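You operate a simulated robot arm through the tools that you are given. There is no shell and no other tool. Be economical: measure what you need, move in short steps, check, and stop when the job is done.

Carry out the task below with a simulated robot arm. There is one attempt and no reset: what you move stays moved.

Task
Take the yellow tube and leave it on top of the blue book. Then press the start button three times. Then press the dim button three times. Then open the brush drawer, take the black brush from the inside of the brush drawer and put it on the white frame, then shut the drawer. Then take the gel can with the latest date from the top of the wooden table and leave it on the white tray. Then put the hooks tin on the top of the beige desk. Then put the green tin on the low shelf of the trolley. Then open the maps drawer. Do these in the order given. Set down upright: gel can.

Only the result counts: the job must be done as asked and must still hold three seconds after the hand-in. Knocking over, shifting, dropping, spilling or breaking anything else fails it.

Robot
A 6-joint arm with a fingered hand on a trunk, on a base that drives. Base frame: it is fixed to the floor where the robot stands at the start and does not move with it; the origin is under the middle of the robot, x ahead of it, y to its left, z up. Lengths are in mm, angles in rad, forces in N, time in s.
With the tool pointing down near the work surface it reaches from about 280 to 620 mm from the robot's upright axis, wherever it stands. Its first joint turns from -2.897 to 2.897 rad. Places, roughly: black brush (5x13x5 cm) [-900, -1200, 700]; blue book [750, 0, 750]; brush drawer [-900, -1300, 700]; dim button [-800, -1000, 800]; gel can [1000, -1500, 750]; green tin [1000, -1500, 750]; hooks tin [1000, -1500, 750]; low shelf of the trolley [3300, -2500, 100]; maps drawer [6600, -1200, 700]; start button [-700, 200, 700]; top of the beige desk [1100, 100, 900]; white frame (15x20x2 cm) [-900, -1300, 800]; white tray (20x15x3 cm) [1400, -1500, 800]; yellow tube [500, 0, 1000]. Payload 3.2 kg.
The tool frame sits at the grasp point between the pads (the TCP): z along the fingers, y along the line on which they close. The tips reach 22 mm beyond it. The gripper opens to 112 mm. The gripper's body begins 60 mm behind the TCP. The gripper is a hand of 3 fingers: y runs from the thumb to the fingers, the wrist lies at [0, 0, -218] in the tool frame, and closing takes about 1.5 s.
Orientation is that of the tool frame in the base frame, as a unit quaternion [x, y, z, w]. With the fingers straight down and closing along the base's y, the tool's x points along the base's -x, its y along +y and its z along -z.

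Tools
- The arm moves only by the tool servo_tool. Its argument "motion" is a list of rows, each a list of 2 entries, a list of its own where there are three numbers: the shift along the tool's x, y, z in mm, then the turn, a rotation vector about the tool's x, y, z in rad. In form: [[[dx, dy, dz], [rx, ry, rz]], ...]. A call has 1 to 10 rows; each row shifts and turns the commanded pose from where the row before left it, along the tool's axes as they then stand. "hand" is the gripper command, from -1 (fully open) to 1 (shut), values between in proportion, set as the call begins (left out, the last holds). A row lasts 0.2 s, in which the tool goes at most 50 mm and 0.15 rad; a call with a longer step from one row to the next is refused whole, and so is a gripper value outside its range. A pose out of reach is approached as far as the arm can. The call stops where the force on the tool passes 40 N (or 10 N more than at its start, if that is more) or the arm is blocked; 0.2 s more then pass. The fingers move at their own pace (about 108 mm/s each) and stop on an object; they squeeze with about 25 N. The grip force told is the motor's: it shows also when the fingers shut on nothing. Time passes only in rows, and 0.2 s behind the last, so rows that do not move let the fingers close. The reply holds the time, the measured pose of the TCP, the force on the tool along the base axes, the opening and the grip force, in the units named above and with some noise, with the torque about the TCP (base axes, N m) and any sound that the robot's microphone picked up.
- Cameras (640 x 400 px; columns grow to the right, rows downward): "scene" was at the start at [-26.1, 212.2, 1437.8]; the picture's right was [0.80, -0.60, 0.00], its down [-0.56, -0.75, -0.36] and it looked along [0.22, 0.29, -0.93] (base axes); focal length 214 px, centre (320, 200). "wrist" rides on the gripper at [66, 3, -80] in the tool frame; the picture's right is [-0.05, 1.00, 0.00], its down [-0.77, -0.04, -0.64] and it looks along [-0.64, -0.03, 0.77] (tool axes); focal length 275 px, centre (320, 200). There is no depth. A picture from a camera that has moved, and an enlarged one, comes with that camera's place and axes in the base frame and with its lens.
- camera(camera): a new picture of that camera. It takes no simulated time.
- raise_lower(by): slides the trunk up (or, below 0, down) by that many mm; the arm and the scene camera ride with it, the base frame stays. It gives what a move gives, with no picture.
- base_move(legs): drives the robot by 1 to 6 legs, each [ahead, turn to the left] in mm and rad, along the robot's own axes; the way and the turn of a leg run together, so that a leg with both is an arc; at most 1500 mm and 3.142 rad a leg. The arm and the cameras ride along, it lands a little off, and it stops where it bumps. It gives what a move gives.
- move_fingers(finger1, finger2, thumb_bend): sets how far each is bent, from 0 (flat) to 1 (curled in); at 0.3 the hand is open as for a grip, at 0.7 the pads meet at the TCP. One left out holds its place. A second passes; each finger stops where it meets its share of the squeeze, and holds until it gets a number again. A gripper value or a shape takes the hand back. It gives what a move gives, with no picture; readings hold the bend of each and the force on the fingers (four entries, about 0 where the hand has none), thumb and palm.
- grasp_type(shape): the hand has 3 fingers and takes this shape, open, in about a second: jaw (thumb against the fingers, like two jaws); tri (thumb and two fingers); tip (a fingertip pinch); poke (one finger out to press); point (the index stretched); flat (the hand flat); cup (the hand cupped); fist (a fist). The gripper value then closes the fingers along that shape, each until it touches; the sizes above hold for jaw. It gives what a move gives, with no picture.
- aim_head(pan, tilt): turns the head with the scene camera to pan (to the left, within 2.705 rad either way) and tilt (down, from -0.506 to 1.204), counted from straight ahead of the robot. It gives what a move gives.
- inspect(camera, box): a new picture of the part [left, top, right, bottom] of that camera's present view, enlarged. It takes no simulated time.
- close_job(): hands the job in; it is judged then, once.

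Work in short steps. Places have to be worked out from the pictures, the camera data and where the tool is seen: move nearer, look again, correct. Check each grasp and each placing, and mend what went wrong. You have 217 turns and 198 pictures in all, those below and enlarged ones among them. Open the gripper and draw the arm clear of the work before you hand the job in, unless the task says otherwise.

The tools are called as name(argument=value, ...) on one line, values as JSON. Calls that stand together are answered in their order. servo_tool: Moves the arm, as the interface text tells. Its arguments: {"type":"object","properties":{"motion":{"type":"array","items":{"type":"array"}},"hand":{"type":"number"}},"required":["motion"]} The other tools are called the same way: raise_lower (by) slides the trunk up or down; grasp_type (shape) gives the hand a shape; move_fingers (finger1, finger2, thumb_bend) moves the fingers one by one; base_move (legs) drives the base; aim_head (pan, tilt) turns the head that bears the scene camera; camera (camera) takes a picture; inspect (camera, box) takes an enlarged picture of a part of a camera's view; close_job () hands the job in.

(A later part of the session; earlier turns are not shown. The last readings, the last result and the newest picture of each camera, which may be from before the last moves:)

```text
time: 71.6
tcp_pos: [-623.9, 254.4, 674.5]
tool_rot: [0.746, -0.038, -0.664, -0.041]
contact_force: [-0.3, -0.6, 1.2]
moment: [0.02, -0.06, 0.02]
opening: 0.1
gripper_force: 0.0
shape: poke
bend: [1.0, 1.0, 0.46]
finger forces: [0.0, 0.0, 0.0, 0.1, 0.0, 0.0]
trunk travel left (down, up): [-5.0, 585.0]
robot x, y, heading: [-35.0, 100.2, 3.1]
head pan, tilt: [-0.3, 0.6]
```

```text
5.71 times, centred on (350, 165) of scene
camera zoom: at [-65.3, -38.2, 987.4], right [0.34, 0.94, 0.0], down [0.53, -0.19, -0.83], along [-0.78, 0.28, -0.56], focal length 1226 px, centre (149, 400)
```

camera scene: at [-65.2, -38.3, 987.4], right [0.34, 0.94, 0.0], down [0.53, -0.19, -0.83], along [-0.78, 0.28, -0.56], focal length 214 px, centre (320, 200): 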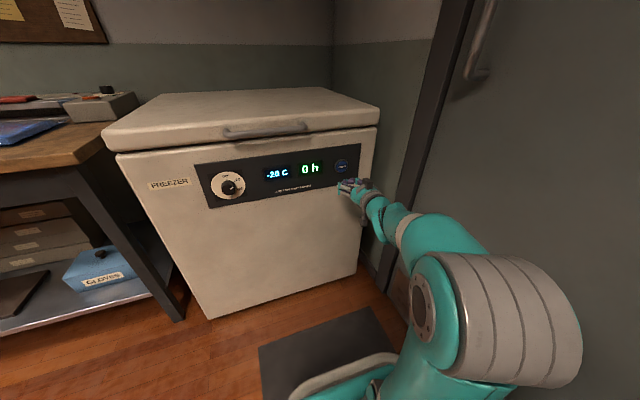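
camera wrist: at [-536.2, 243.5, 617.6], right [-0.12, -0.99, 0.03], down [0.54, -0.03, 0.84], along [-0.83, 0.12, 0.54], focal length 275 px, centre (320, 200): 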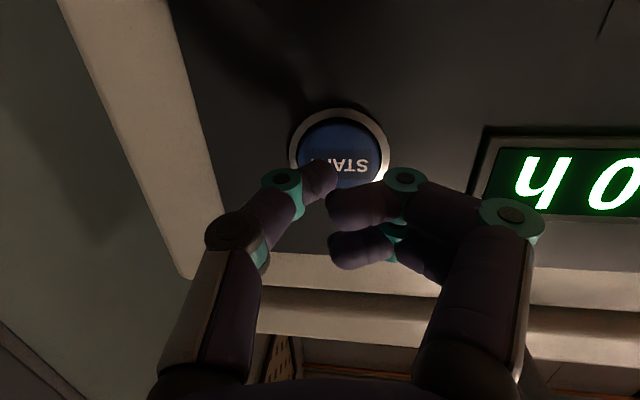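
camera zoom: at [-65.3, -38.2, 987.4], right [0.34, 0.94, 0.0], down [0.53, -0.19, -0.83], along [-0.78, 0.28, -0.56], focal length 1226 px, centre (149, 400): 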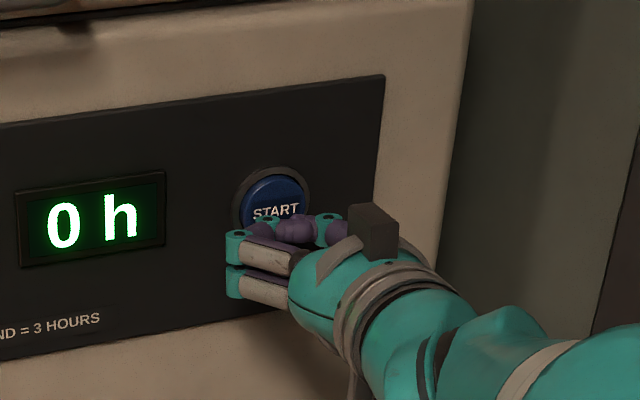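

Nearly touching. I advance in 4 mm steps and read the force and sound.

servo_tool(motion=[[[0, 0, 4], [0, 0, 0]], [[0, 0, 4], [0, 0, 0]], [[0, 0, 0], [0, 0, 0]]])

inspect(camera="scene", box=[300, 130, 400, 200])

camera(camera="wrist")

```text
time: 72.4
tcp_pos: [-631.2, 254.8, 672.7]
tool_rot: [0.746, -0.037, -0.663, -0.041]
contact_force: [0.8, -0.4, 0.7]
moment: [0.0, -0.03, 0.04]
opening: 0.0
gripper_force: 0.0
shape: poke
bend: [1.0, 1.0, 0.46]
finger forces: [0.0, 0.1, 0.0, 0.1, 0.0, 0.1]
trunk travel left (down, up): [-5.0, 585.0]
robot x, y, heading: [-37.7, 96.5, 3.105]
head pan, tilt: [-0.3, 0.6]
```

```text
5.71 times, centred on (350, 165) of scene
camera zoom: at [-65.3, -38.2, 987.4], right [0.34, 0.94, 0.0], down [0.53, -0.19, -0.83], along [-0.78, 0.28, -0.56], focal length 1226 px, centre (149, 400)
```

zoom: 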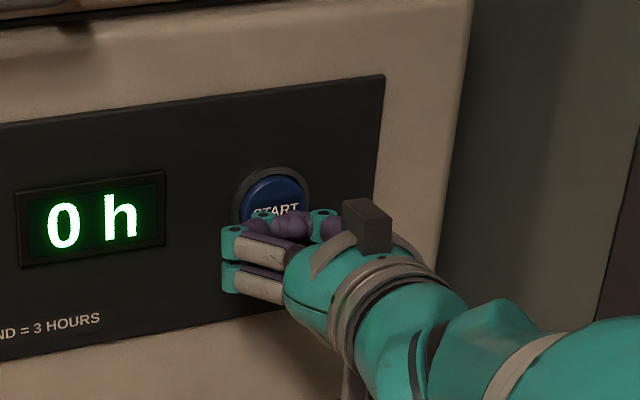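

```text
160 pictures are left
camera wrist: at [-544.1, 244.3, 616.4], right [-0.12, -0.99, 0.03], down [0.54, -0.03, 0.84], along [-0.83, 0.12, 0.54], focal length 275 px, centre (320, 200)
```

wrist: 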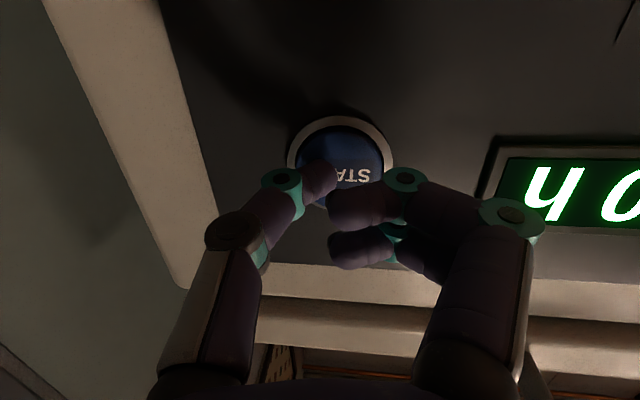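

No contact yet. I shift 6 mm toward the button centre and continue in small steps.

servo_tool(motion=[[[0, 6, 3], [0, 0, 0]], [[0, 0, 3], [0, 0, 0]], [[0, 0, 3], [0, 0, 0]], [[0, 0, 0], [0, 0, 0]]])

servo_tool(motion=[[[0, 0, 3], [0, 0, 0]], [[0, 0, 3], [0, 0, 0]], [[0, 0, 0], [0, 0, 0]]])

camera(camera="wrist")

```text
time: 73.4
tcp_pos: [-640.6, 251.3, 672.1]
tool_rot: [0.746, -0.038, -0.663, -0.041]
contact_force: [19.4, 3.2, -5.3]
moment: [-0.03, -0.11, -0.12]
opening: 0.0
gripper_force: 0.2
shape: poke
bend: [1.0, 1.0, 0.46]
finger forces: [0.0, 0.0, 0.1, 0.0, 18.9, 0.0]
trunk travel left (down, up): [-5.0, 585.0]
robot x, y, heading: [-33.2, 99.3, 3.099]
head pan, tilt: [-0.3, 0.6]
heard: click
```

```text
time: 74.3
tcp_pos: [-643.8, 253.1, 672.3]
tool_rot: [0.746, -0.039, -0.664, -0.042]
contact_force: [40.8, 7.5, 0.8]
moment: [0.0, 0.15, 0.13]
opening: 0.0
gripper_force: 0.1
shape: poke
bend: [1.0, 1.0, 0.94]
finger forces: [0.0, 0.0, 0.1, 0.0, 40.9, 0.0]
trunk travel left (down, up): [-5.0, 585.0]
robot x, y, heading: [-35.2, 98.8, 3.085]
head pan, tilt: [-0.3, 0.6]
stopped in row 3: the force on the tool passed its limit at 40 N (the readings are from after the stop); the commanded pose is now the measured one
```

```text
159 pictures are left
camera wrist: at [-556.4, 241.9, 615.7], right [-0.12, -0.99, 0.04], down [0.54, -0.04, 0.84], along [-0.83, 0.12, 0.54], focal length 275 px, centre (320, 200)
```

wrist: 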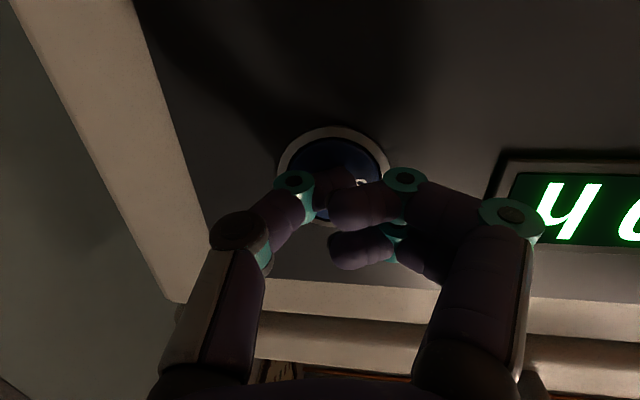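

One click heard (first press), then I overpushed. I back off 18 mm and restore the poke shape.

servo_tool(motion=[[[0, 0, -9], [0, 0, 0]], [[0, 0, -9], [0, 0, 0]], [[0, 0, 0], [0, 0, 0]]])

grasp_type(shape="poke")

camera(camera="wrist")

```text
time: 75.2
tcp_pos: [-629.0, 250.6, 672.5]
tool_rot: [0.747, -0.038, -0.663, -0.041]
contact_force: [0.2, 0.4, 0.2]
moment: [-0.04, 0.01, 0.02]
opening: 0.0
gripper_force: 0.1
shape: poke
bend: [1.0, 1.0, 0.46]
finger forces: [0.1, 0.0, 0.0, 0.0, 0.0, 0.0]
trunk travel left (down, up): [-5.0, 585.0]
robot x, y, heading: [-34.2, 95.0, 3.099]
head pan, tilt: [-0.3, 0.6]
```

```text
time: 76.0
tcp_pos: [-631.1, 251.3, 673.5]
tool_rot: [0.746, -0.038, -0.663, -0.041]
contact_force: [-0.2, -0.3, -0.7]
moment: [0.0, 0.01, -0.05]
opening: 0.2
gripper_force: 0.0
shape: poke
bend: [1.0, 1.0, 0.46]
finger forces: [0.0, 0.0, 0.1, 0.0, 0.0, 0.0]
trunk travel left (down, up): [-5.0, 585.0]
robot x, y, heading: [-38.5, 98.9, 3.102]
head pan, tilt: [-0.3, 0.6]
```

```text
158 pictures are left
camera wrist: at [-541.9, 239.8, 616.0], right [-0.12, -0.99, 0.04], down [0.54, -0.03, 0.84], along [-0.83, 0.12, 0.54], focal length 275 px, centre (320, 200)
```

wrist: 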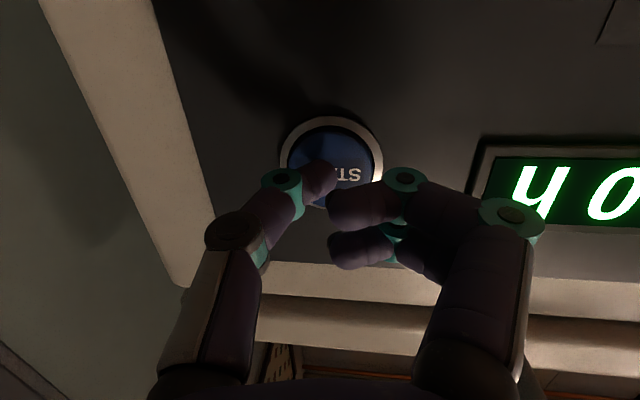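

Second press: advance 10 mm then retreat 10 mm.

servo_tool(motion=[[[0, 0, 4], [0, 0, 0]], [[0, 0, 3], [0, 0, 0]], [[0, 0, 3], [0, 0, 0]], [[0, 0, 0], [0, 0, 0]]])

servo_tool(motion=[[[0, 0, -6], [0, 0, 0]], [[0, 0, -6], [0, 0, 0]], [[0, 0, 0], [0, 0, 0]]])

```text
time: 77.0
tcp_pos: [-638.7, 251.8, 671.2]
tool_rot: [0.747, -0.039, -0.663, -0.042]
contact_force: [8.4, -0.4, -0.1]
moment: [-0.01, 0.06, -0.03]
opening: 0.1
gripper_force: 0.1
shape: poke
bend: [1.0, 1.0, 0.46]
finger forces: [0.1, 0.1, 0.0, 0.0, 7.8, 0.0]
trunk travel left (down, up): [-5.0, 585.0]
robot x, y, heading: [-30.8, 97.1, 3.096]
head pan, tilt: [-0.3, 0.6]
heard: click
```

```text
time: 77.8
tcp_pos: [-627.3, 248.4, 673.2]
tool_rot: [0.747, -0.039, -0.662, -0.042]
contact_force: [0.1, 0.2, 0.1]
moment: [-0.04, 0.03, -0.02]
opening: 0.1
gripper_force: 0.0
shape: poke
bend: [1.0, 1.0, 0.46]
finger forces: [0.0, 0.0, 0.2, 0.0, 0.0, 0.1]
trunk travel left (down, up): [-5.0, 585.0]
robot x, y, heading: [-35.4, 99.9, 3.098]
head pan, tilt: [-0.3, 0.6]
```

Second click. Third press: 12 mm forward, then withdraw well clear.

servo_tool(motion=[[[0, 0, 6], [0, 0, 0]], [[0, 0, 3], [0, 0, 0]], [[0, 0, 3], [0, 0, 0]], [[0, 0, 0], [0, 0, 0]]])

servo_tool(motion=[[[0, 0, -10], [0, 0, 0]], [[0, 0, -20], [0, 0, 0]], [[0, 0, -30], [0, 0, 0]]])

inspect(camera="scene", box=[200, 130, 400, 220])

```text
time: 78.8
tcp_pos: [-638.9, 251.9, 672.2]
tool_rot: [0.746, -0.039, -0.663, -0.041]
contact_force: [10.4, 0.4, -0.3]
moment: [-0.04, 0.02, 0.04]
opening: 0.0
gripper_force: 0.0
shape: poke
bend: [1.0, 1.0, 0.46]
finger forces: [0.1, 0.0, 0.0, 0.0, 10.2, 0.0]
trunk travel left (down, up): [-5.0, 585.0]
robot x, y, heading: [-37.7, 94.8, 3.099]
head pan, tilt: [-0.3, 0.6]
heard: click
```

```text
time: 79.7
tcp_pos: [-581.9, 243.9, 676.6]
tool_rot: [0.747, -0.039, -0.662, -0.042]
contact_force: [0.3, -0.4, 0.4]
moment: [-0.03, 0.01, 0.0]
opening: 0.1
gripper_force: 0.0
shape: poke
bend: [1.0, 1.0, 0.46]
finger forces: [0.0, 0.0, 0.0, 0.0, 0.0, 0.0]
trunk travel left (down, up): [-5.0, 585.0]
robot x, y, heading: [-33.6, 96.2, 3.1]
head pan, tilt: [-0.3, 0.6]
```

```text
3.20 times, centred on (300, 175) of scene
camera zoom: at [-65.5, -38.1, 987.4], right [0.34, 0.94, 0.0], down [0.53, -0.19, -0.83], along [-0.78, 0.28, -0.56], focal length 686 px, centre (384, 280)
```

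zoom: 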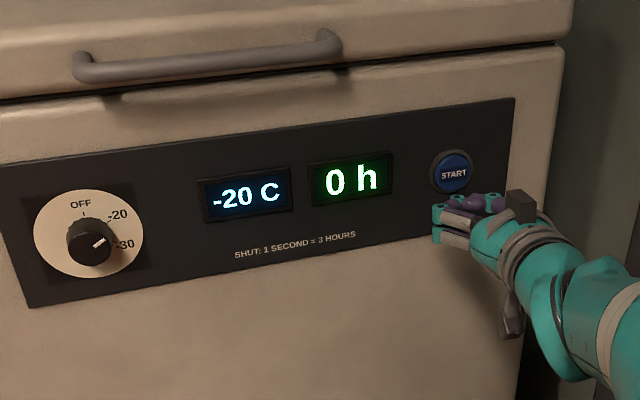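

Three clicks in all. I raise the trunk and swing the tool back to pointing down.

raise_lower(by=300)

servo_tool(motion=[[[25.5, 0, 0], [0, 0.1455, 0]], [[25.5, 0, 0], [0, 0.1455, 0]], [[25.5, 0, 0], [0, 0.1455, 0]], [[25.5, 0, 0], [0, 0.1455, 0]], [[25.5, 0, 0], [0, 0.1455, 0]], [[25.5, 0, 0], [0, 0.1455, 0]], [[25.5, 0, 0], [0, 0.1455, 0]], [[25.5, 0, 0], [0, 0.1455, 0]], [[25.5, 0, 0], [0, 0.1455, 0]], [[25.5, 0, 0], [0, 0.1455, 0]]])

aim_head(pan=0.9, tilt=0.6)

camera(camera="scene")

```text
time: 82.7
tcp_pos: [-582.0, 242.7, 978.5]
tool_rot: [0.747, -0.039, -0.663, -0.042]
contact_force: [0.3, 1.1, 0.0]
moment: [0.01, 0.04, 0.0]
opening: 0.0
gripper_force: 0.1
shape: poke
bend: [1.0, 1.0, 0.46]
finger forces: [0.0, 0.0, 0.0, 0.1, 0.0, 0.0]
trunk travel left (down, up): [-305.0, 285.0]
robot x, y, heading: [-35.7, 97.1, 3.1]
head pan, tilt: [-0.3, 0.6]
```

```text
time: 84.8
tcp_pos: [-420.0, 227.2, 808.9]
tool_rot: [0.998, -0.057, 0.003, -0.005]
contact_force: [-0.6, 1.3, 0.6]
moment: [-0.01, 0.0, -0.01]
opening: 0.1
gripper_force: 0.0
shape: poke
bend: [1.0, 1.0, 0.46]
finger forces: [0.0, 0.0, 0.1, 0.0, 0.0, 0.0]
trunk travel left (down, up): [-305.0, 285.0]
robot x, y, heading: [-38.3, 100.3, 3.1]
head pan, tilt: [-0.3, 0.6]
```

```text
time: 86.2
tcp_pos: [-420.8, 227.1, 809.7]
tool_rot: [0.998, -0.057, 0.002, -0.005]
contact_force: [0.8, -1.1, -0.6]
moment: [0.03, 0.0, -0.01]
opening: 0.0
gripper_force: 0.1
shape: poke
bend: [1.0, 1.0, 0.46]
finger forces: [0.0, 0.0, 0.1, 0.0, 0.1, 0.1]
trunk travel left (down, up): [-305.0, 285.0]
robot x, y, heading: [-34.6, 99.6, 3.095]
head pan, tilt: [0.901, 0.6]
```

```text
156 pictures are left
camera scene: at [-40.1, -134.7, 1287.4], right [-0.75, 0.66, 0.0], down [0.37, 0.43, -0.83], along [-0.54, -0.62, -0.56], focal length 214 px, centre (320, 200)
```

scene: 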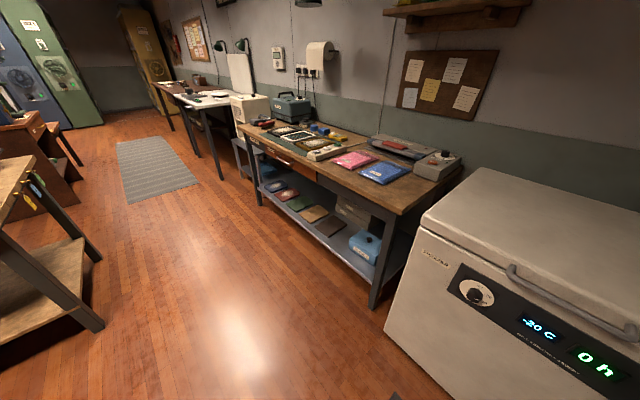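

I drive to face the care bench near (−400, −1150), raising the trunk first so the hand clears its items.

raise_lower(by=200)

base_move(legs=[[0, 1.612], [1240, 0], [0, -1.571], [300, 0]])

aim_head(pan=0, tilt=0.7)

camera(camera="scene")

camera(camera="wrist")

```text
time: 88.4
tcp_pos: [-420.8, 226.8, 1009.5]
tool_rot: [0.998, -0.057, 0.003, -0.005]
contact_force: [0.6, 0.3, 0.3]
moment: [-0.02, -0.01, -0.01]
opening: 0.2
gripper_force: 0.0
shape: poke
bend: [1.0, 1.0, 0.46]
finger forces: [0.0, 0.0, 0.0, 0.0, 0.0, 0.0]
trunk travel left (down, up): [-505.0, 85.0]
robot x, y, heading: [-36.9, 97.1, 3.095]
head pan, tilt: [0.901, 0.6]
```

```text
time: 104.2
tcp_pos: [-735.2, -1050.9, 1008.7]
tool_rot: [0.999, -0.037, 0.002, -0.005]
contact_force: [-0.6, -0.2, -0.4]
moment: [-0.02, -0.01, -0.02]
opening: 0.0
gripper_force: 0.1
shape: poke
bend: [1.0, 1.0, 0.46]
finger forces: [0.0, 0.1, 0.0, 0.1, 0.0, 0.0]
trunk travel left (down, up): [-505.0, 85.0]
robot x, y, heading: [-344.8, -1164.6, 3.137]
head pan, tilt: [0.901, 0.6]
```

```text
time: 105.4
tcp_pos: [-735.0, -1051.2, 1008.6]
tool_rot: [0.999, -0.037, 0.001, -0.005]
contact_force: [1.0, -0.5, 0.0]
moment: [0.02, 0.01, -0.02]
opening: 0.0
gripper_force: 0.0
shape: poke
bend: [1.0, 1.0, 0.46]
finger forces: [0.0, 0.0, 0.0, 0.0, 0.1, 0.0]
trunk travel left (down, up): [-505.0, 85.0]
robot x, y, heading: [-344.4, -1165.3, 3.133]
head pan, tilt: [0.0, 0.7]
```

```text
155 pictures are left
camera scene: at [-370.3, -1328.9, 1478.8], right [0.0, 1.0, 0.0], down [0.64, 0.0, -0.77], along [-0.77, 0.0, -0.64], focal length 214 px, centre (320, 200)
```

scene: 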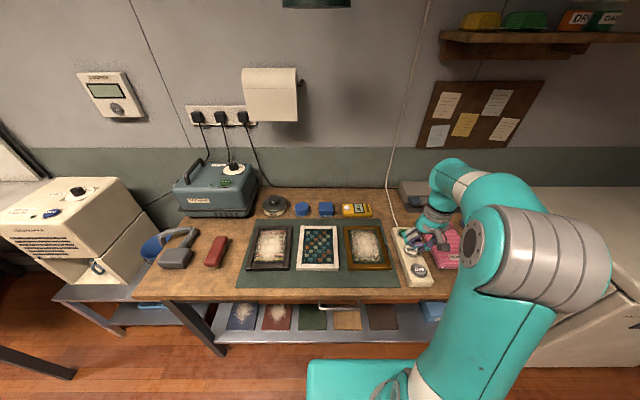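

```text
154 pictures are left
camera wrist: at [-668.5, -1059.1, 1089.9], right [-0.12, -0.99, -0.01], down [-0.77, 0.09, 0.63], along [-0.63, 0.09, -0.77], focal length 275 px, centre (320, 200)
```

wrist: 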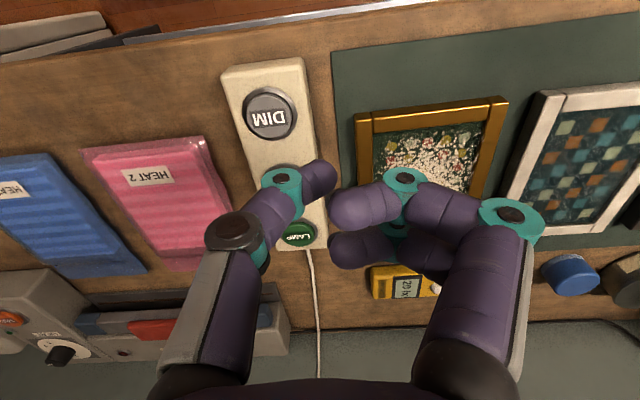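

DIM is on the cream switch box. I zoom both cameras to refine its place.

inspect(camera="scene", box=[350, 200, 470, 300])

inspect(camera="wrist", box=[210, 50, 370, 250])

```text
4.00 times, centred on (410, 250) of scene
camera zoom: at [-370.3, -1328.9, 1478.8], right [0.0, 1.0, 0.0], down [0.64, 0.0, -0.77], along [-0.77, 0.0, -0.64], focal length 858 px, centre (-40, 0)
```

zoom: 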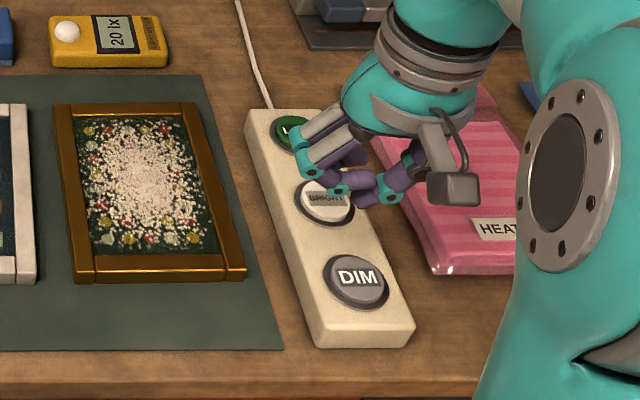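

```text
2.00 times, centred on (290, 150) of wrist
camera zoom: at [-668.5, -1059.1, 1089.9], right [-0.12, -0.99, -0.01], down [-0.77, 0.09, 0.63], along [-0.63, 0.09, -0.77], focal length 551 px, centre (380, 300)
```

zoom: 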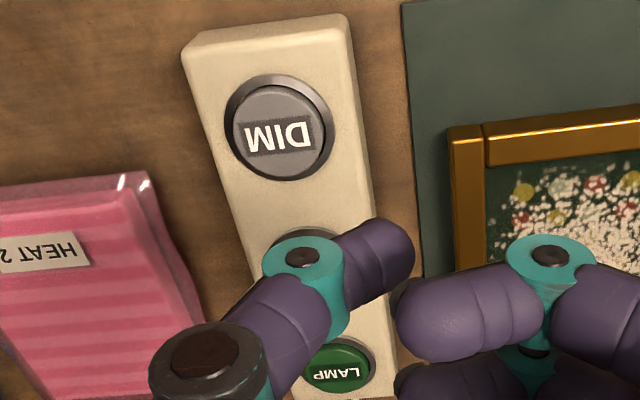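

DIM centre about (−754, −1006, 871). I move the thumb tip above it and down to ~30 mm above.

servo_tool(motion=[[[-11, -24, 0], [0, 0, 0]], [[-11, -24, 0], [0, 0, 0]], [[0, 0, 40], [0, 0, 0]], [[0, 0, 40], [0, 0, 0]], [[0, 0, 0], [0, 0, 0]]])

camera(camera="wrist")

inspect(camera="scene", box=[350, 200, 470, 300])

```text
time: 106.6
tcp_pos: [-753.8, -998.9, 932.3]
tool_rot: [0.999, -0.036, 0.002, -0.005]
contact_force: [-0.3, 0.5, 0.2]
moment: [-0.02, 0.0, -0.02]
opening: 0.2
gripper_force: 0.1
shape: poke
bend: [1.0, 1.0, 0.46]
finger forces: [0.0, 0.0, 0.0, 0.0, 0.0, 0.0]
trunk travel left (down, up): [-505.0, 85.0]
robot x, y, heading: [-342.5, -1165.5, 3.134]
head pan, tilt: [0.0, 0.7]
```

```text
151 pictures are left
camera wrist: at [-687.2, -1006.9, 1012.0], right [-0.12, -0.99, -0.01], down [-0.77, 0.09, 0.63], along [-0.63, 0.09, -0.77], focal length 275 px, centre (320, 200)
```

wrist: 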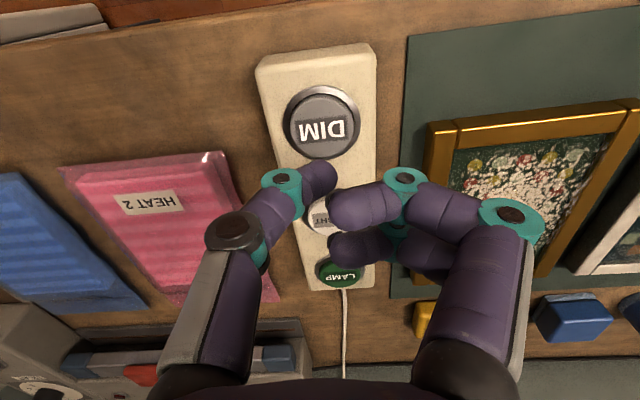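

```text
4.00 times, centred on (410, 250) of scene
camera zoom: at [-370.3, -1328.8, 1478.8], right [0.01, 1.0, 0.0], down [0.64, 0.0, -0.76], along [-0.76, 0.0, -0.64], focal length 858 px, centre (-40, 0)
```

zoom: 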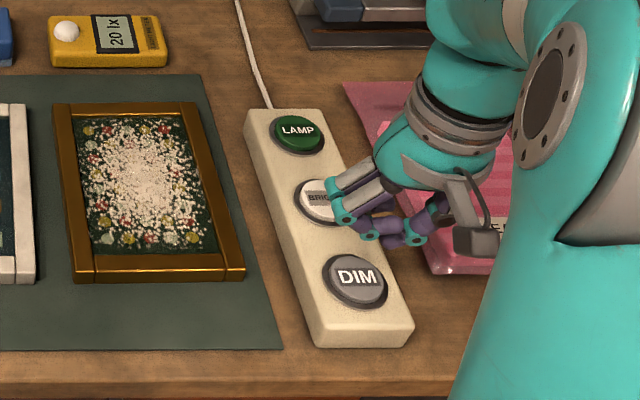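

I step 20 mm down and look again to check convergence.

servo_tool(motion=[[[0, 0, 10], [0, 0, 0]], [[0, 0, 12], [0, 0, 0]], [[0, 0, 0], [0, 0, 0]]])

camera(camera="wrist")

inspect(camera="scene", box=[370, 230, 450, 290])

```text
time: 107.4
tcp_pos: [-755.9, -999.1, 913.9]
tool_rot: [0.999, -0.038, 0.002, 0.002]
contact_force: [-0.8, 0.0, 0.1]
moment: [-0.01, 0.01, -0.04]
opening: 0.0
gripper_force: 0.2
shape: poke
bend: [1.0, 1.0, 0.46]
finger forces: [0.1, 0.0, 0.0, 0.1, 0.0, 0.0]
out of reach, approached as far as the arm can: row 2
trunk travel left (down, up): [-505.0, 85.0]
robot x, y, heading: [-346.3, -1165.5, 3.135]
head pan, tilt: [0.0, 0.7]
```

```text
149 pictures are left
camera wrist: at [-689.7, -1005.1, 994.7], right [-0.12, -0.99, 0.0], down [-0.77, 0.09, 0.63], along [-0.63, 0.08, -0.77], focal length 275 px, centre (320, 200)
```

wrist: 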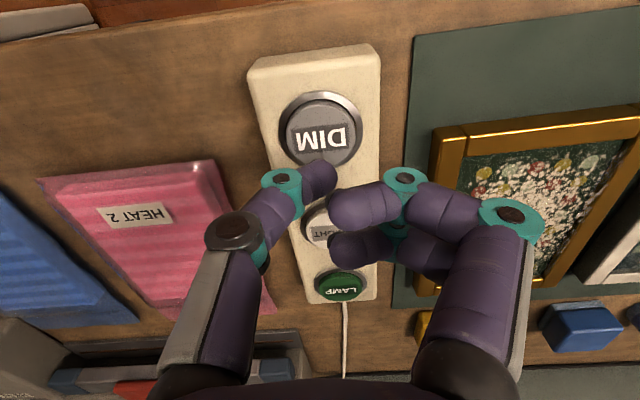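

```text
6.67 times, centred on (410, 260) of scene
camera zoom: at [-370.3, -1328.8, 1478.8], right [0.01, 1.0, 0.0], down [0.64, 0.0, -0.76], along [-0.76, 0.0, -0.64], focal length 1430 px, centre (-280, -200)
```

zoom: 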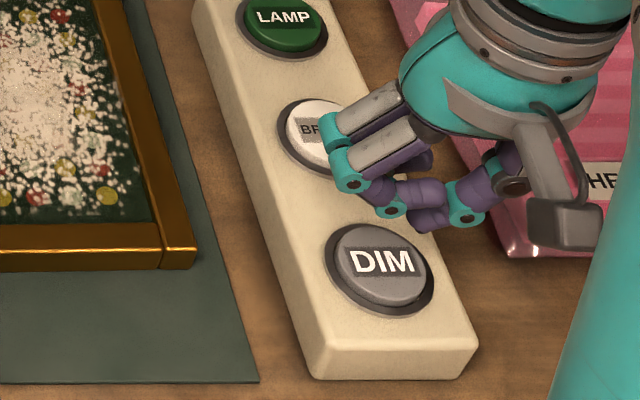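

Arm is at its low limit, so I shift 8 mm to +x and 5 mm to −y, lift the hand, and lower the trunk by 100 to gain downward range.

servo_tool(motion=[[[8, 5, -45], [0, 0, 0]], [[0, 0, -45], [0, 0, 0]]])

raise_lower(by=-90)

camera(camera="wrist")

inspect(camera="scene", box=[370, 230, 450, 290])

```text
time: 108.0
tcp_pos: [-748.8, -1009.6, 1004.9]
tool_rot: [0.999, -0.036, 0.001, -0.005]
contact_force: [-1.2, -0.2, 0.7]
moment: [0.02, 0.01, 0.02]
opening: 0.0
gripper_force: 0.1
shape: poke
bend: [1.0, 1.0, 0.46]
finger forces: [0.0, 0.1, 0.0, 0.1, 0.1, 0.0]
trunk travel left (down, up): [-505.0, 85.0]
robot x, y, heading: [-349.2, -1160.6, 3.138]
head pan, tilt: [0.0, 0.7]
```

```text
time: 109.3
tcp_pos: [-748.6, -1007.9, 914.1]
tool_rot: [0.999, -0.038, 0.002, -0.005]
contact_force: [0.0, -1.0, -0.2]
moment: [-0.01, 0.02, 0.04]
opening: 0.1
gripper_force: 0.0
shape: poke
bend: [1.0, 1.0, 0.46]
finger forces: [0.1, 0.1, 0.0, 0.0, 0.0, 0.0]
trunk travel left (down, up): [-415.0, 175.0]
robot x, y, heading: [-346.2, -1163.5, 3.134]
head pan, tilt: [0.0, 0.7]
```

```text
147 pictures are left
camera wrist: at [-682.5, -1016.1, 995.3], right [-0.12, -0.99, -0.01], down [-0.77, 0.09, 0.63], along [-0.63, 0.09, -0.77], focal length 275 px, centre (320, 200)
```

wrist: 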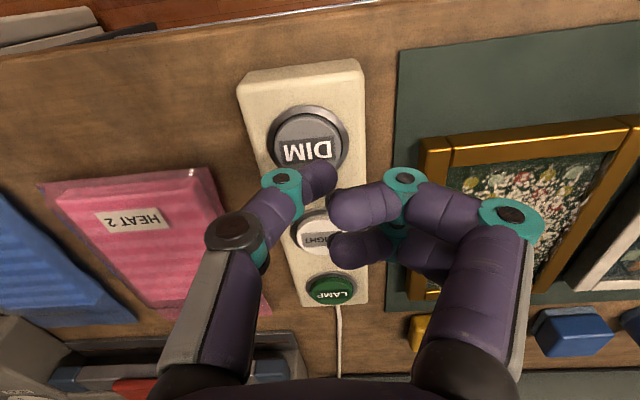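

```text
6.67 times, centred on (410, 260) of scene
camera zoom: at [-370.2, -1328.8, 1388.8], right [0.01, 1.0, 0.0], down [0.64, 0.0, -0.77], along [-0.77, 0.0, -0.64], focal length 1430 px, centre (-280, -200)
```

zoom: 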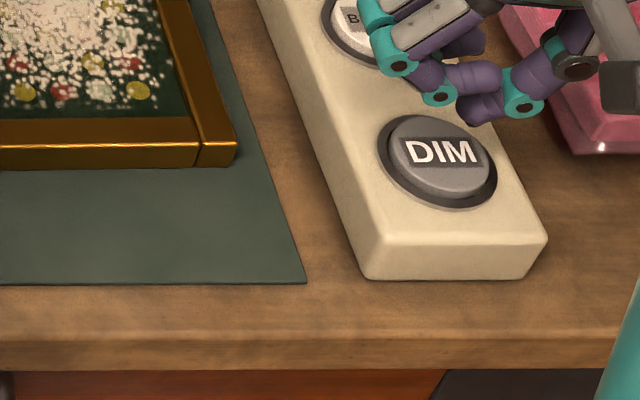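

Both views agree the tip is ~28 mm above the button and near its centre. I shift 4 mm and lower step by step.

servo_tool(motion=[[[0, -4, 8], [0, 0, 0]], [[0, 0, 8], [0, 0, 0]], [[0, 0, 4], [0, 0, 0]], [[0, 0, 0], [0, 0, 0]]])

camera(camera="wrist")

inspect(camera="scene", box=[370, 230, 450, 290])

```text
time: 110.3
tcp_pos: [-749.4, -1004.5, 893.1]
tool_rot: [0.999, -0.037, 0.002, -0.005]
contact_force: [-0.2, -0.3, -0.3]
moment: [-0.03, 0.0, -0.03]
opening: 0.1
gripper_force: 0.0
shape: poke
bend: [1.0, 1.0, 0.46]
finger forces: [0.0, 0.0, 0.0, 0.0, 0.0, 0.0]
trunk travel left (down, up): [-415.0, 175.0]
robot x, y, heading: [-346.2, -1166.9, 3.138]
head pan, tilt: [0.0, 0.7]
```

```text
145 pictures are left
camera wrist: at [-683.0, -1012.9, 975.1], right [-0.12, -0.99, -0.01], down [-0.77, 0.09, 0.63], along [-0.63, 0.09, -0.77], focal length 275 px, centre (320, 200)
```

wrist: 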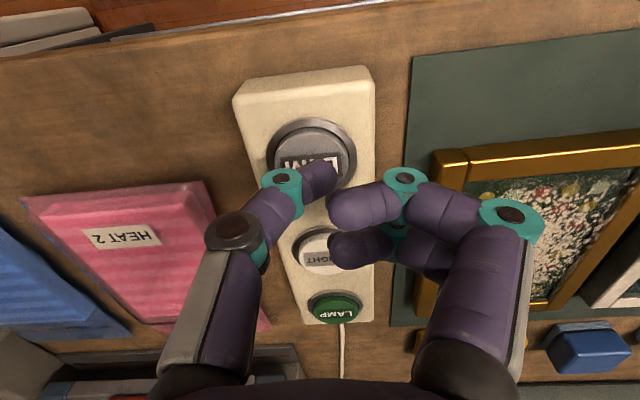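

```text
6.67 times, centred on (410, 260) of scene
camera zoom: at [-370.3, -1328.8, 1388.8], right [0.01, 1.0, 0.0], down [0.64, 0.0, -0.76], along [-0.76, 0.0, -0.64], focal length 1430 px, centre (-280, -200)
```

zoom: 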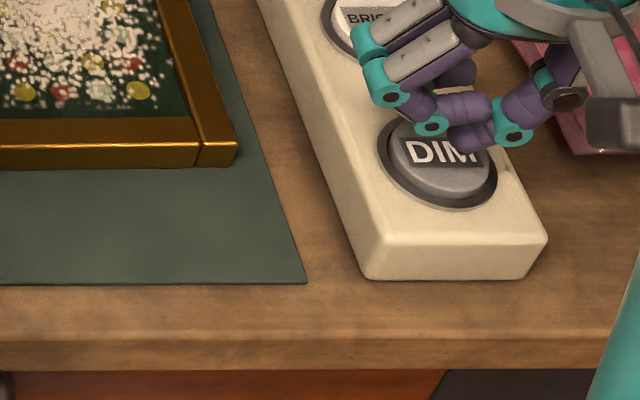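

Well placed over DIM. I go down 3 mm steps until contact.

servo_tool(motion=[[[0, 0, 3], [0, 0, 0]], [[0, 0, 3], [0, 0, 0]], [[0, 0, 0], [0, 0, 0]]])

servo_tool(motion=[[[0, 0, 3], [0, 0, 0]], [[0, 0, 0], [0, 0, 0]]])

```text
time: 111.1
tcp_pos: [-747.9, -1004.3, 889.0]
tool_rot: [0.999, -0.038, 0.002, -0.005]
contact_force: [-0.4, 0.2, 0.0]
moment: [0.01, -0.01, 0.0]
opening: 0.0
gripper_force: 0.0
shape: poke
bend: [1.0, 1.0, 0.46]
finger forces: [0.1, 0.1, 0.1, 0.0, 0.1, 0.1]
trunk travel left (down, up): [-415.0, 175.0]
robot x, y, heading: [-345.8, -1165.8, 3.132]
head pan, tilt: [0.0, 0.7]
```

```text
time: 111.7
tcp_pos: [-747.8, -1004.4, 885.7]
tool_rot: [0.999, -0.038, 0.003, -0.005]
contact_force: [-0.5, -0.3, -0.2]
moment: [0.0, -0.01, 0.03]
opening: 0.0
gripper_force: 0.1
shape: poke
bend: [1.0, 1.0, 0.46]
finger forces: [0.1, 0.0, 0.0, 0.0, 0.0, 0.2]
trunk travel left (down, up): [-415.0, 175.0]
robot x, y, heading: [-343.9, -1160.3, 3.132]
head pan, tilt: [0.0, 0.7]
```

No contact yet at 885.7; I continue.

servo_tool(motion=[[[0, 0, 3], [0, 0, 0]], [[0, 0, 0], [0, 0, 0]]])

servo_tool(motion=[[[0, 0, 3], [0, 0, 0]], [[0, 0, 0], [0, 0, 0]]])

```text
time: 112.3
tcp_pos: [-748.2, -1005.6, 881.6]
tool_rot: [0.999, -0.039, 0.001, -0.005]
contact_force: [0.1, 0.3, 0.3]
moment: [-0.02, -0.03, 0.02]
opening: 0.0
gripper_force: 0.2
shape: poke
bend: [1.0, 1.0, 0.46]
finger forces: [0.0, 0.1, 0.1, 0.0, 0.2, 0.1]
trunk travel left (down, up): [-415.0, 175.0]
robot x, y, heading: [-342.2, -1164.1, 3.136]
head pan, tilt: [0.0, 0.7]
```

```text
time: 112.9
tcp_pos: [-748.3, -1004.6, 879.1]
tool_rot: [0.999, -0.038, 0.002, -0.006]
contact_force: [0.6, 0.4, -0.4]
moment: [0.03, -0.01, 0.01]
opening: 0.0
gripper_force: 0.1
shape: poke
bend: [1.0, 1.0, 0.46]
finger forces: [0.0, 0.0, 0.1, 0.0, 0.1, 0.1]
trunk travel left (down, up): [-415.0, 175.0]
robot x, y, heading: [-347.9, -1163.2, 3.139]
head pan, tilt: [0.0, 0.7]
```

Still free; two more small steps, and a look.

servo_tool(motion=[[[0, 0, 3], [0, 0, 0]], [[0, 0, 0], [0, 0, 0]]])

inspect(camera="scene", box=[370, 230, 450, 290])

camera(camera="wrist")

```text
time: 113.5
tcp_pos: [-749.4, -1003.7, 875.3]
tool_rot: [0.999, -0.038, 0.001, -0.006]
contact_force: [0.0, -0.2, 0.7]
moment: [0.01, 0.02, -0.02]
opening: 0.0
gripper_force: 0.0
shape: poke
bend: [1.0, 1.0, 0.46]
finger forces: [0.0, 0.1, 0.1, 0.1, 0.0, 0.0]
trunk travel left (down, up): [-415.0, 175.0]
robot x, y, heading: [-344.0, -1166.5, 3.134]
head pan, tilt: [0.0, 0.7]
```

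```text
6.67 times, centred on (410, 260) of scene
camera zoom: at [-370.3, -1328.8, 1388.8], right [0.01, 1.0, 0.0], down [0.64, 0.0, -0.76], along [-0.76, 0.0, -0.64], focal length 1430 px, centre (-280, -200)
```

zoom: 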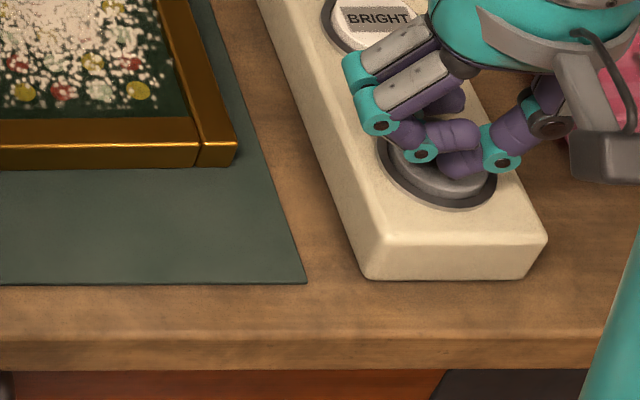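

```text
142 pictures are left
camera wrist: at [-682.7, -1011.6, 956.8], right [-0.12, -0.99, -0.01], down [-0.77, 0.09, 0.63], along [-0.63, 0.09, -0.77], focal length 275 px, centre (320, 200)
```

wrist: 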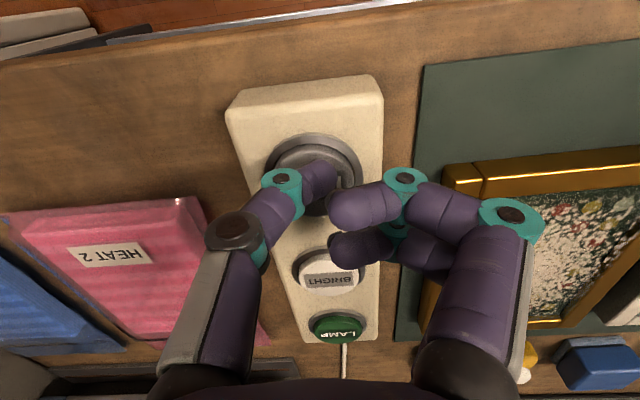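

Tip right over the button. Keep stepping down.

servo_tool(motion=[[[0, 0, 2], [0, 0, 0]], [[0, 0, 2], [0, 0, 0]], [[0, 0, 0], [0, 0, 0]]])

servo_tool(motion=[[[0, 0, 2], [0, 0, 0]], [[0, 0, 2], [0, 0, 0]], [[0, 0, 0], [0, 0, 0]]])

```text
time: 114.3
tcp_pos: [-748.0, -1004.4, 871.9]
tool_rot: [0.999, -0.038, 0.002, -0.005]
contact_force: [0.6, 0.3, 0.6]
moment: [-0.01, 0.02, 0.03]
opening: 0.0
gripper_force: 0.0
shape: poke
bend: [1.0, 1.0, 0.46]
finger forces: [0.0, 0.0, 0.0, 0.0, 0.0, 0.0]
trunk travel left (down, up): [-415.0, 175.0]
robot x, y, heading: [-343.4, -1167.9, 3.14]
head pan, tilt: [0.0, 0.7]
```

```text
time: 115.1
tcp_pos: [-749.7, -1002.7, 869.1]
tool_rot: [0.999, -0.037, 0.001, -0.006]
contact_force: [-0.3, 0.3, 0.5]
moment: [0.02, 0.04, 0.01]
opening: 0.0
gripper_force: 0.0
shape: poke
bend: [1.0, 1.0, 0.46]
finger forces: [0.0, 0.0, 0.0, 0.1, 0.1, 0.0]
trunk travel left (down, up): [-415.0, 175.0]
robot x, y, heading: [-345.1, -1164.7, 3.135]
head pan, tilt: [0.0, 0.7]
```

Still nothing; continue 2 mm at a time.

servo_tool(motion=[[[0, 0, 2], [0, 0, 0]], [[0, 0, 2], [0, 0, 0]], [[0, 0, 0], [0, 0, 0]]])

servo_tool(motion=[[[0, 0, 2], [0, 0, 0]], [[0, 0, 0], [0, 0, 0]]])

camera(camera="wrist")

```text
time: 115.9
tcp_pos: [-749.1, -1003.9, 865.0]
tool_rot: [0.999, -0.038, 0.001, -0.005]
contact_force: [-1.6, -0.2, 2.9]
moment: [-0.01, 0.04, 0.01]
opening: 0.2
gripper_force: 0.0
shape: poke
bend: [1.0, 1.0, 0.46]
finger forces: [0.1, 0.0, 0.1, 0.0, 3.1, 0.0]
trunk travel left (down, up): [-415.0, 175.0]
robot x, y, heading: [-342.9, -1163.5, 3.137]
head pan, tilt: [0.0, 0.7]
heard: click
```

```text
time: 116.5
tcp_pos: [-748.0, -1003.4, 863.1]
tool_rot: [0.999, -0.038, 0.002, -0.005]
contact_force: [-2.5, 2.5, 8.5]
moment: [0.05, 0.05, 0.0]
opening: 0.1
gripper_force: 0.0
shape: poke
bend: [1.0, 1.0, 0.46]
finger forces: [0.1, 0.1, 0.0, 0.1, 8.7, 0.0]
trunk travel left (down, up): [-415.0, 175.0]
robot x, y, heading: [-342.4, -1166.1, 3.138]
head pan, tilt: [0.0, 0.7]
```

```text
141 pictures are left
camera wrist: at [-681.5, -1011.6, 943.5], right [-0.12, -0.99, -0.01], down [-0.77, 0.09, 0.63], along [-0.63, 0.09, -0.77], focal length 275 px, centre (320, 200)
```

wrist: 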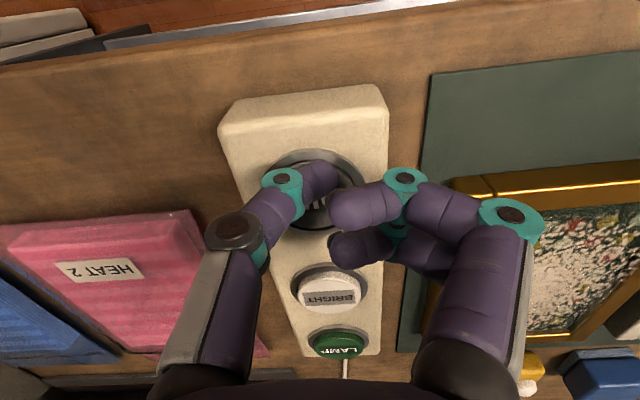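

Click heard at z≈865. I retract 12 mm, then press again the same 12 mm, and retract.

servo_tool(motion=[[[0, 0, -6], [0, 0, 0]], [[0, 0, -6], [0, 0, 0]], [[0, 0, 0], [0, 0, 0]]])

servo_tool(motion=[[[0, 0, 4], [0, 0, 0]], [[0, 0, 4], [0, 0, 0]], [[0, 0, 3], [0, 0, 0]], [[0, 0, 0], [0, 0, 0]]])

servo_tool(motion=[[[0, 0, -6], [0, 0, 0]], [[0, 0, -5], [0, 0, 0]], [[0, 0, 0], [0, 0, 0]]])

```text
time: 117.3
tcp_pos: [-748.5, -1005.0, 875.4]
tool_rot: [0.999, -0.037, 0.002, -0.006]
contact_force: [-0.3, 0.1, -0.6]
moment: [0.02, 0.01, 0.03]
opening: 0.0
gripper_force: 0.0
shape: poke
bend: [1.0, 1.0, 0.46]
finger forces: [0.0, 0.0, 0.0, 0.0, 0.0, 0.0]
trunk travel left (down, up): [-415.0, 175.0]
robot x, y, heading: [-346.0, -1162.8, 3.133]
head pan, tilt: [0.0, 0.7]
```

```text
time: 118.3
tcp_pos: [-748.8, -1005.4, 864.3]
tool_rot: [0.999, -0.038, 0.002, -0.006]
contact_force: [-0.4, 1.0, 3.4]
moment: [-0.01, 0.04, 0.02]
opening: 0.0
gripper_force: 0.1
shape: poke
bend: [1.0, 1.0, 0.46]
finger forces: [0.1, 0.0, 0.1, 0.1, 3.7, 0.0]
trunk travel left (down, up): [-415.0, 175.0]
robot x, y, heading: [-350.4, -1163.3, 3.137]
head pan, tilt: [0.0, 0.7]
heard: click
```

```text
time: 119.1
tcp_pos: [-750.1, -1002.8, 876.4]
tool_rot: [0.999, -0.038, 0.002, -0.005]
contact_force: [0.4, 0.0, 0.3]
moment: [0.04, -0.04, -0.01]
opening: 0.0
gripper_force: 0.1
shape: poke
bend: [1.0, 1.0, 0.46]
finger forces: [0.0, 0.0, 0.0, 0.0, 0.0, 0.0]
trunk travel left (down, up): [-415.0, 175.0]
robot x, y, heading: [-344.5, -1164.3, 3.137]
head pan, tilt: [0.0, 0.7]
```

Second click. Third press and then rise well clear.

servo_tool(motion=[[[0, 0, 4], [0, 0, 0]], [[0, 0, 4], [0, 0, 0]], [[0, 0, 3], [0, 0, 0]], [[0, 0, 0], [0, 0, 0]]])

servo_tool(motion=[[[0, 0, -10], [0, 0, 0]], [[0, 0, -40], [0, 0, 0]], [[0, 0, -45], [0, 0, 0]], [[0, 0, -45], [0, 0, 0]], [[45, 0, 0], [0, 0, 0]], [[45, 0, 0], [0, 0, 0]]])

camera(camera="scene")

```text
time: 120.1
tcp_pos: [-749.7, -1004.2, 863.3]
tool_rot: [0.999, -0.038, 0.0, -0.005]
contact_force: [-0.2, -0.3, 3.5]
moment: [0.05, 0.0, 0.01]
opening: 0.0
gripper_force: 0.0
shape: poke
bend: [1.0, 1.0, 0.46]
finger forces: [0.1, 0.1, 0.1, 0.0, 3.4, 0.0]
trunk travel left (down, up): [-415.0, 175.0]
robot x, y, heading: [-343.6, -1162.3, 3.137]
head pan, tilt: [0.0, 0.7]
heard: click
```

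```text
time: 121.5
tcp_pos: [-657.0, -1013.1, 1001.7]
tool_rot: [0.999, -0.036, 0.001, -0.005]
contact_force: [0.6, 0.7, -0.5]
moment: [-0.01, 0.0, 0.06]
opening: 0.1
gripper_force: 0.0
shape: poke
bend: [1.0, 1.0, 0.46]
finger forces: [0.0, 0.1, 0.1, 0.1, 0.1, 0.0]
trunk travel left (down, up): [-415.0, 175.0]
robot x, y, heading: [-343.4, -1164.9, 3.138]
head pan, tilt: [0.0, 0.7]
```

```text
140 pictures are left
camera scene: at [-369.9, -1329.0, 1388.8], right [0.01, 1.0, 0.0], down [0.64, 0.0, -0.77], along [-0.77, 0.0, -0.64], focal length 214 px, centre (320, 200)
```

scene: 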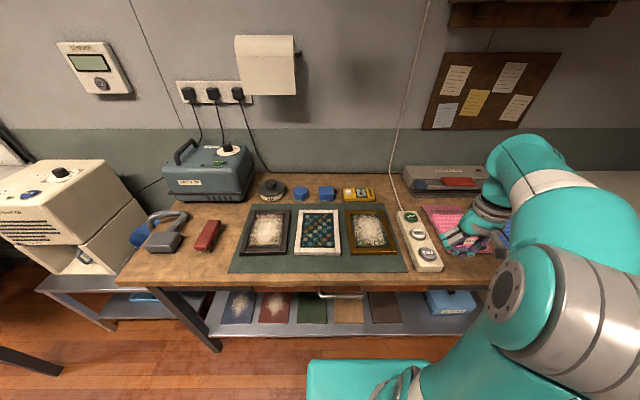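

Three DIM clicks. Now the brush drawer: zoom on its handle.

inspect(camera="scene", box=[240, 260, 420, 330])

grasp_type(shape="jaw")

raise_lower(by=-150)

inspect(camera="scene", box=[220, 220, 420, 340])

```text
3.56 times, centred on (330, 295) of scene
camera zoom: at [-369.9, -1329.0, 1388.8], right [0.01, 1.0, 0.0], down [0.64, 0.0, -0.77], along [-0.77, 0.0, -0.64], focal length 763 px, centre (284, -138)
```

zoom: 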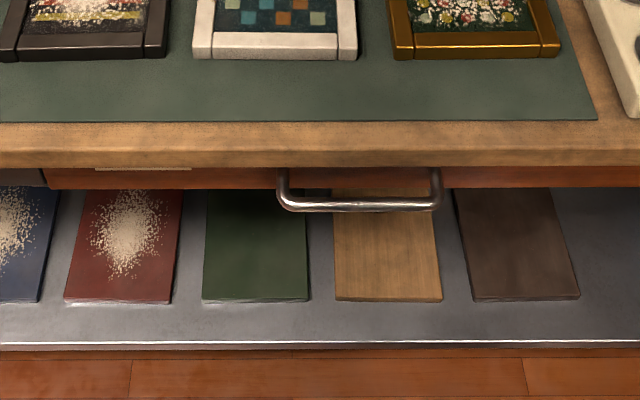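

```text
time: 122.4
tcp_pos: [-657.7, -1013.0, 1000.8]
tool_rot: [0.999, -0.038, 0.002, -0.005]
contact_force: [-0.4, -0.4, -0.9]
moment: [-0.02, -0.02, -0.02]
opening: 111.8
gripper_force: 0.1
shape: jaw
bend: [0.3, 0.3, 0.3]
finger forces: [0.0, 0.0, 0.0, 0.1, 0.0, 0.1]
trunk travel left (down, up): [-415.0, 175.0]
robot x, y, heading: [-348.5, -1164.8, 3.133]
head pan, tilt: [0.0, 0.7]
```

```text
time: 124.1
tcp_pos: [-657.6, -1013.2, 851.4]
tool_rot: [0.999, -0.037, 0.002, -0.005]
contact_force: [0.2, 0.3, -0.6]
moment: [0.01, -0.04, -0.03]
opening: 111.9
gripper_force: 0.0
shape: jaw
bend: [0.3, 0.3, 0.3]
finger forces: [0.0, 0.0, 0.1, 0.0, 0.0, 0.1]
trunk travel left (down, up): [-265.0, 325.0]
robot x, y, heading: [-346.5, -1164.5, 3.136]
head pan, tilt: [0.0, 0.7]
```

```text
3.20 times, centred on (320, 280) of scene
camera zoom: at [-370.2, -1328.8, 1238.8], right [0.01, 1.0, 0.0], down [0.64, 0.0, -0.77], along [-0.76, 0.0, -0.64], focal length 686 px, centre (320, -56)
```

zoom: 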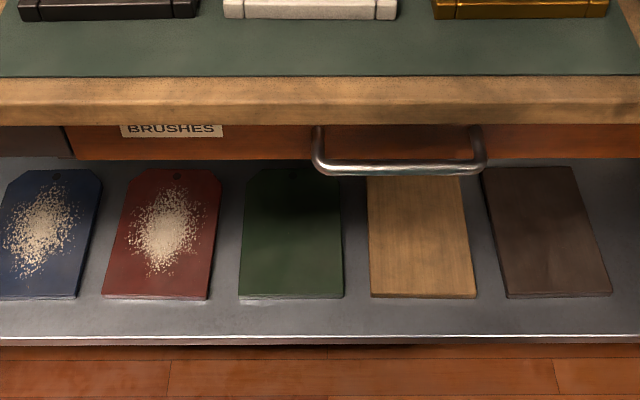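

Triangulated: handle bar at x≈−682, z≈738, y −1332..−1195; bench edge x≈−719, top z≈807. I back off 200 mm so I can approach the handle at a slant, and turn the hand so it closes in the x–z plane.

base_move(legs=[[-200, 0]])

servo_tool(motion=[[[0, 25, 0], [0, 0, 0.149]], [[0, 25, 0], [0, 0, 0.149]], [[0, 25, 0], [0, 0, 0.149]], [[0, 25, 0], [0, 0, 0.149]], [[0, 25, 0], [0, 0, 0.149]], [[0, 25, 0], [0, 0, 0.149]], [[0, 0, 0], [0, 0, 0.149]], [[0, 0, 0], [0, 0, 0.149]], [[0, 0, 0], [0, 0, 0.149]], [[0, 0, 0], [0, 0, 0.149]]])

```text
time: 125.7
tcp_pos: [-459.8, -1014.5, 852.1]
tool_rot: [0.999, -0.038, 0.002, -0.005]
contact_force: [-0.3, 0.6, -0.1]
moment: [0.02, 0.03, -0.03]
opening: 111.8
gripper_force: 0.0
shape: jaw
bend: [0.3, 0.3, 0.3]
finger forces: [0.0, 0.0, 0.0, 0.0, 0.1, 0.1]
trunk travel left (down, up): [-265.0, 325.0]
robot x, y, heading: [-149.0, -1167.2, 3.134]
head pan, tilt: [0.0, 0.7]
```

```text
time: 127.9
tcp_pos: [-474.1, -1024.3, 774.0]
tool_rot: [0.711, -0.703, -0.003, 0.0]
contact_force: [0.2, -1.0, -0.1]
moment: [0.03, -0.04, -0.01]
opening: 112.0
gripper_force: 0.0
shape: jaw
bend: [0.3, 0.3, 0.3]
finger forces: [0.0, 0.0, 0.0, 0.0, 0.2, 0.0]
out of reach, approached as far as the arm can: row 7, 8, 9, 10
trunk travel left (down, up): [-265.0, 325.0]
robot x, y, heading: [-145.6, -1166.4, 3.134]
head pan, tilt: [0.0, 0.7]
```

The pose was limited. I look at the arm.

camera(camera="scene")

```text
137 pictures are left
camera scene: at [-172.6, -1330.1, 1238.8], right [0.01, 1.0, 0.0], down [0.64, 0.0, -0.76], along [-0.76, 0.01, -0.64], focal length 214 px, centre (320, 200)
```

scene: 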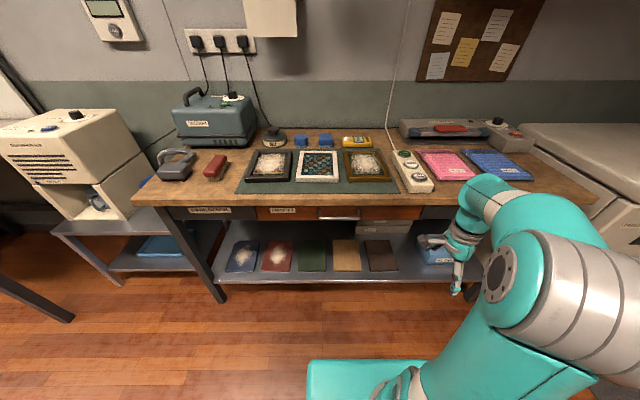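

I check whether the arm continues to its commanded pose with a small move left.

servo_tool(motion=[[[20, 0, -20], [0, 0, 0]], [[20, 0, -20], [0, 0, 0]], [[20, 0, -20], [0, 0, 0]]])

```text
time: 128.7
tcp_pos: [-437.3, -1027.3, 800.9]
tool_rot: [0.71, -0.704, -0.002, -0.003]
contact_force: [0.2, 0.0, 0.0]
moment: [0.0, 0.01, -0.03]
opening: 112.0
gripper_force: 0.0
shape: jaw
bend: [0.3, 0.3, 0.3]
finger forces: [0.1, 0.1, 0.0, 0.0, 0.1, 0.0]
out of reach, approached as far as the arm can: row 1, 2, 3
trunk travel left (down, up): [-265.0, 325.0]
robot x, y, heading: [-147.0, -1164.8, 3.131]
head pan, tilt: [0.0, 0.7]
```

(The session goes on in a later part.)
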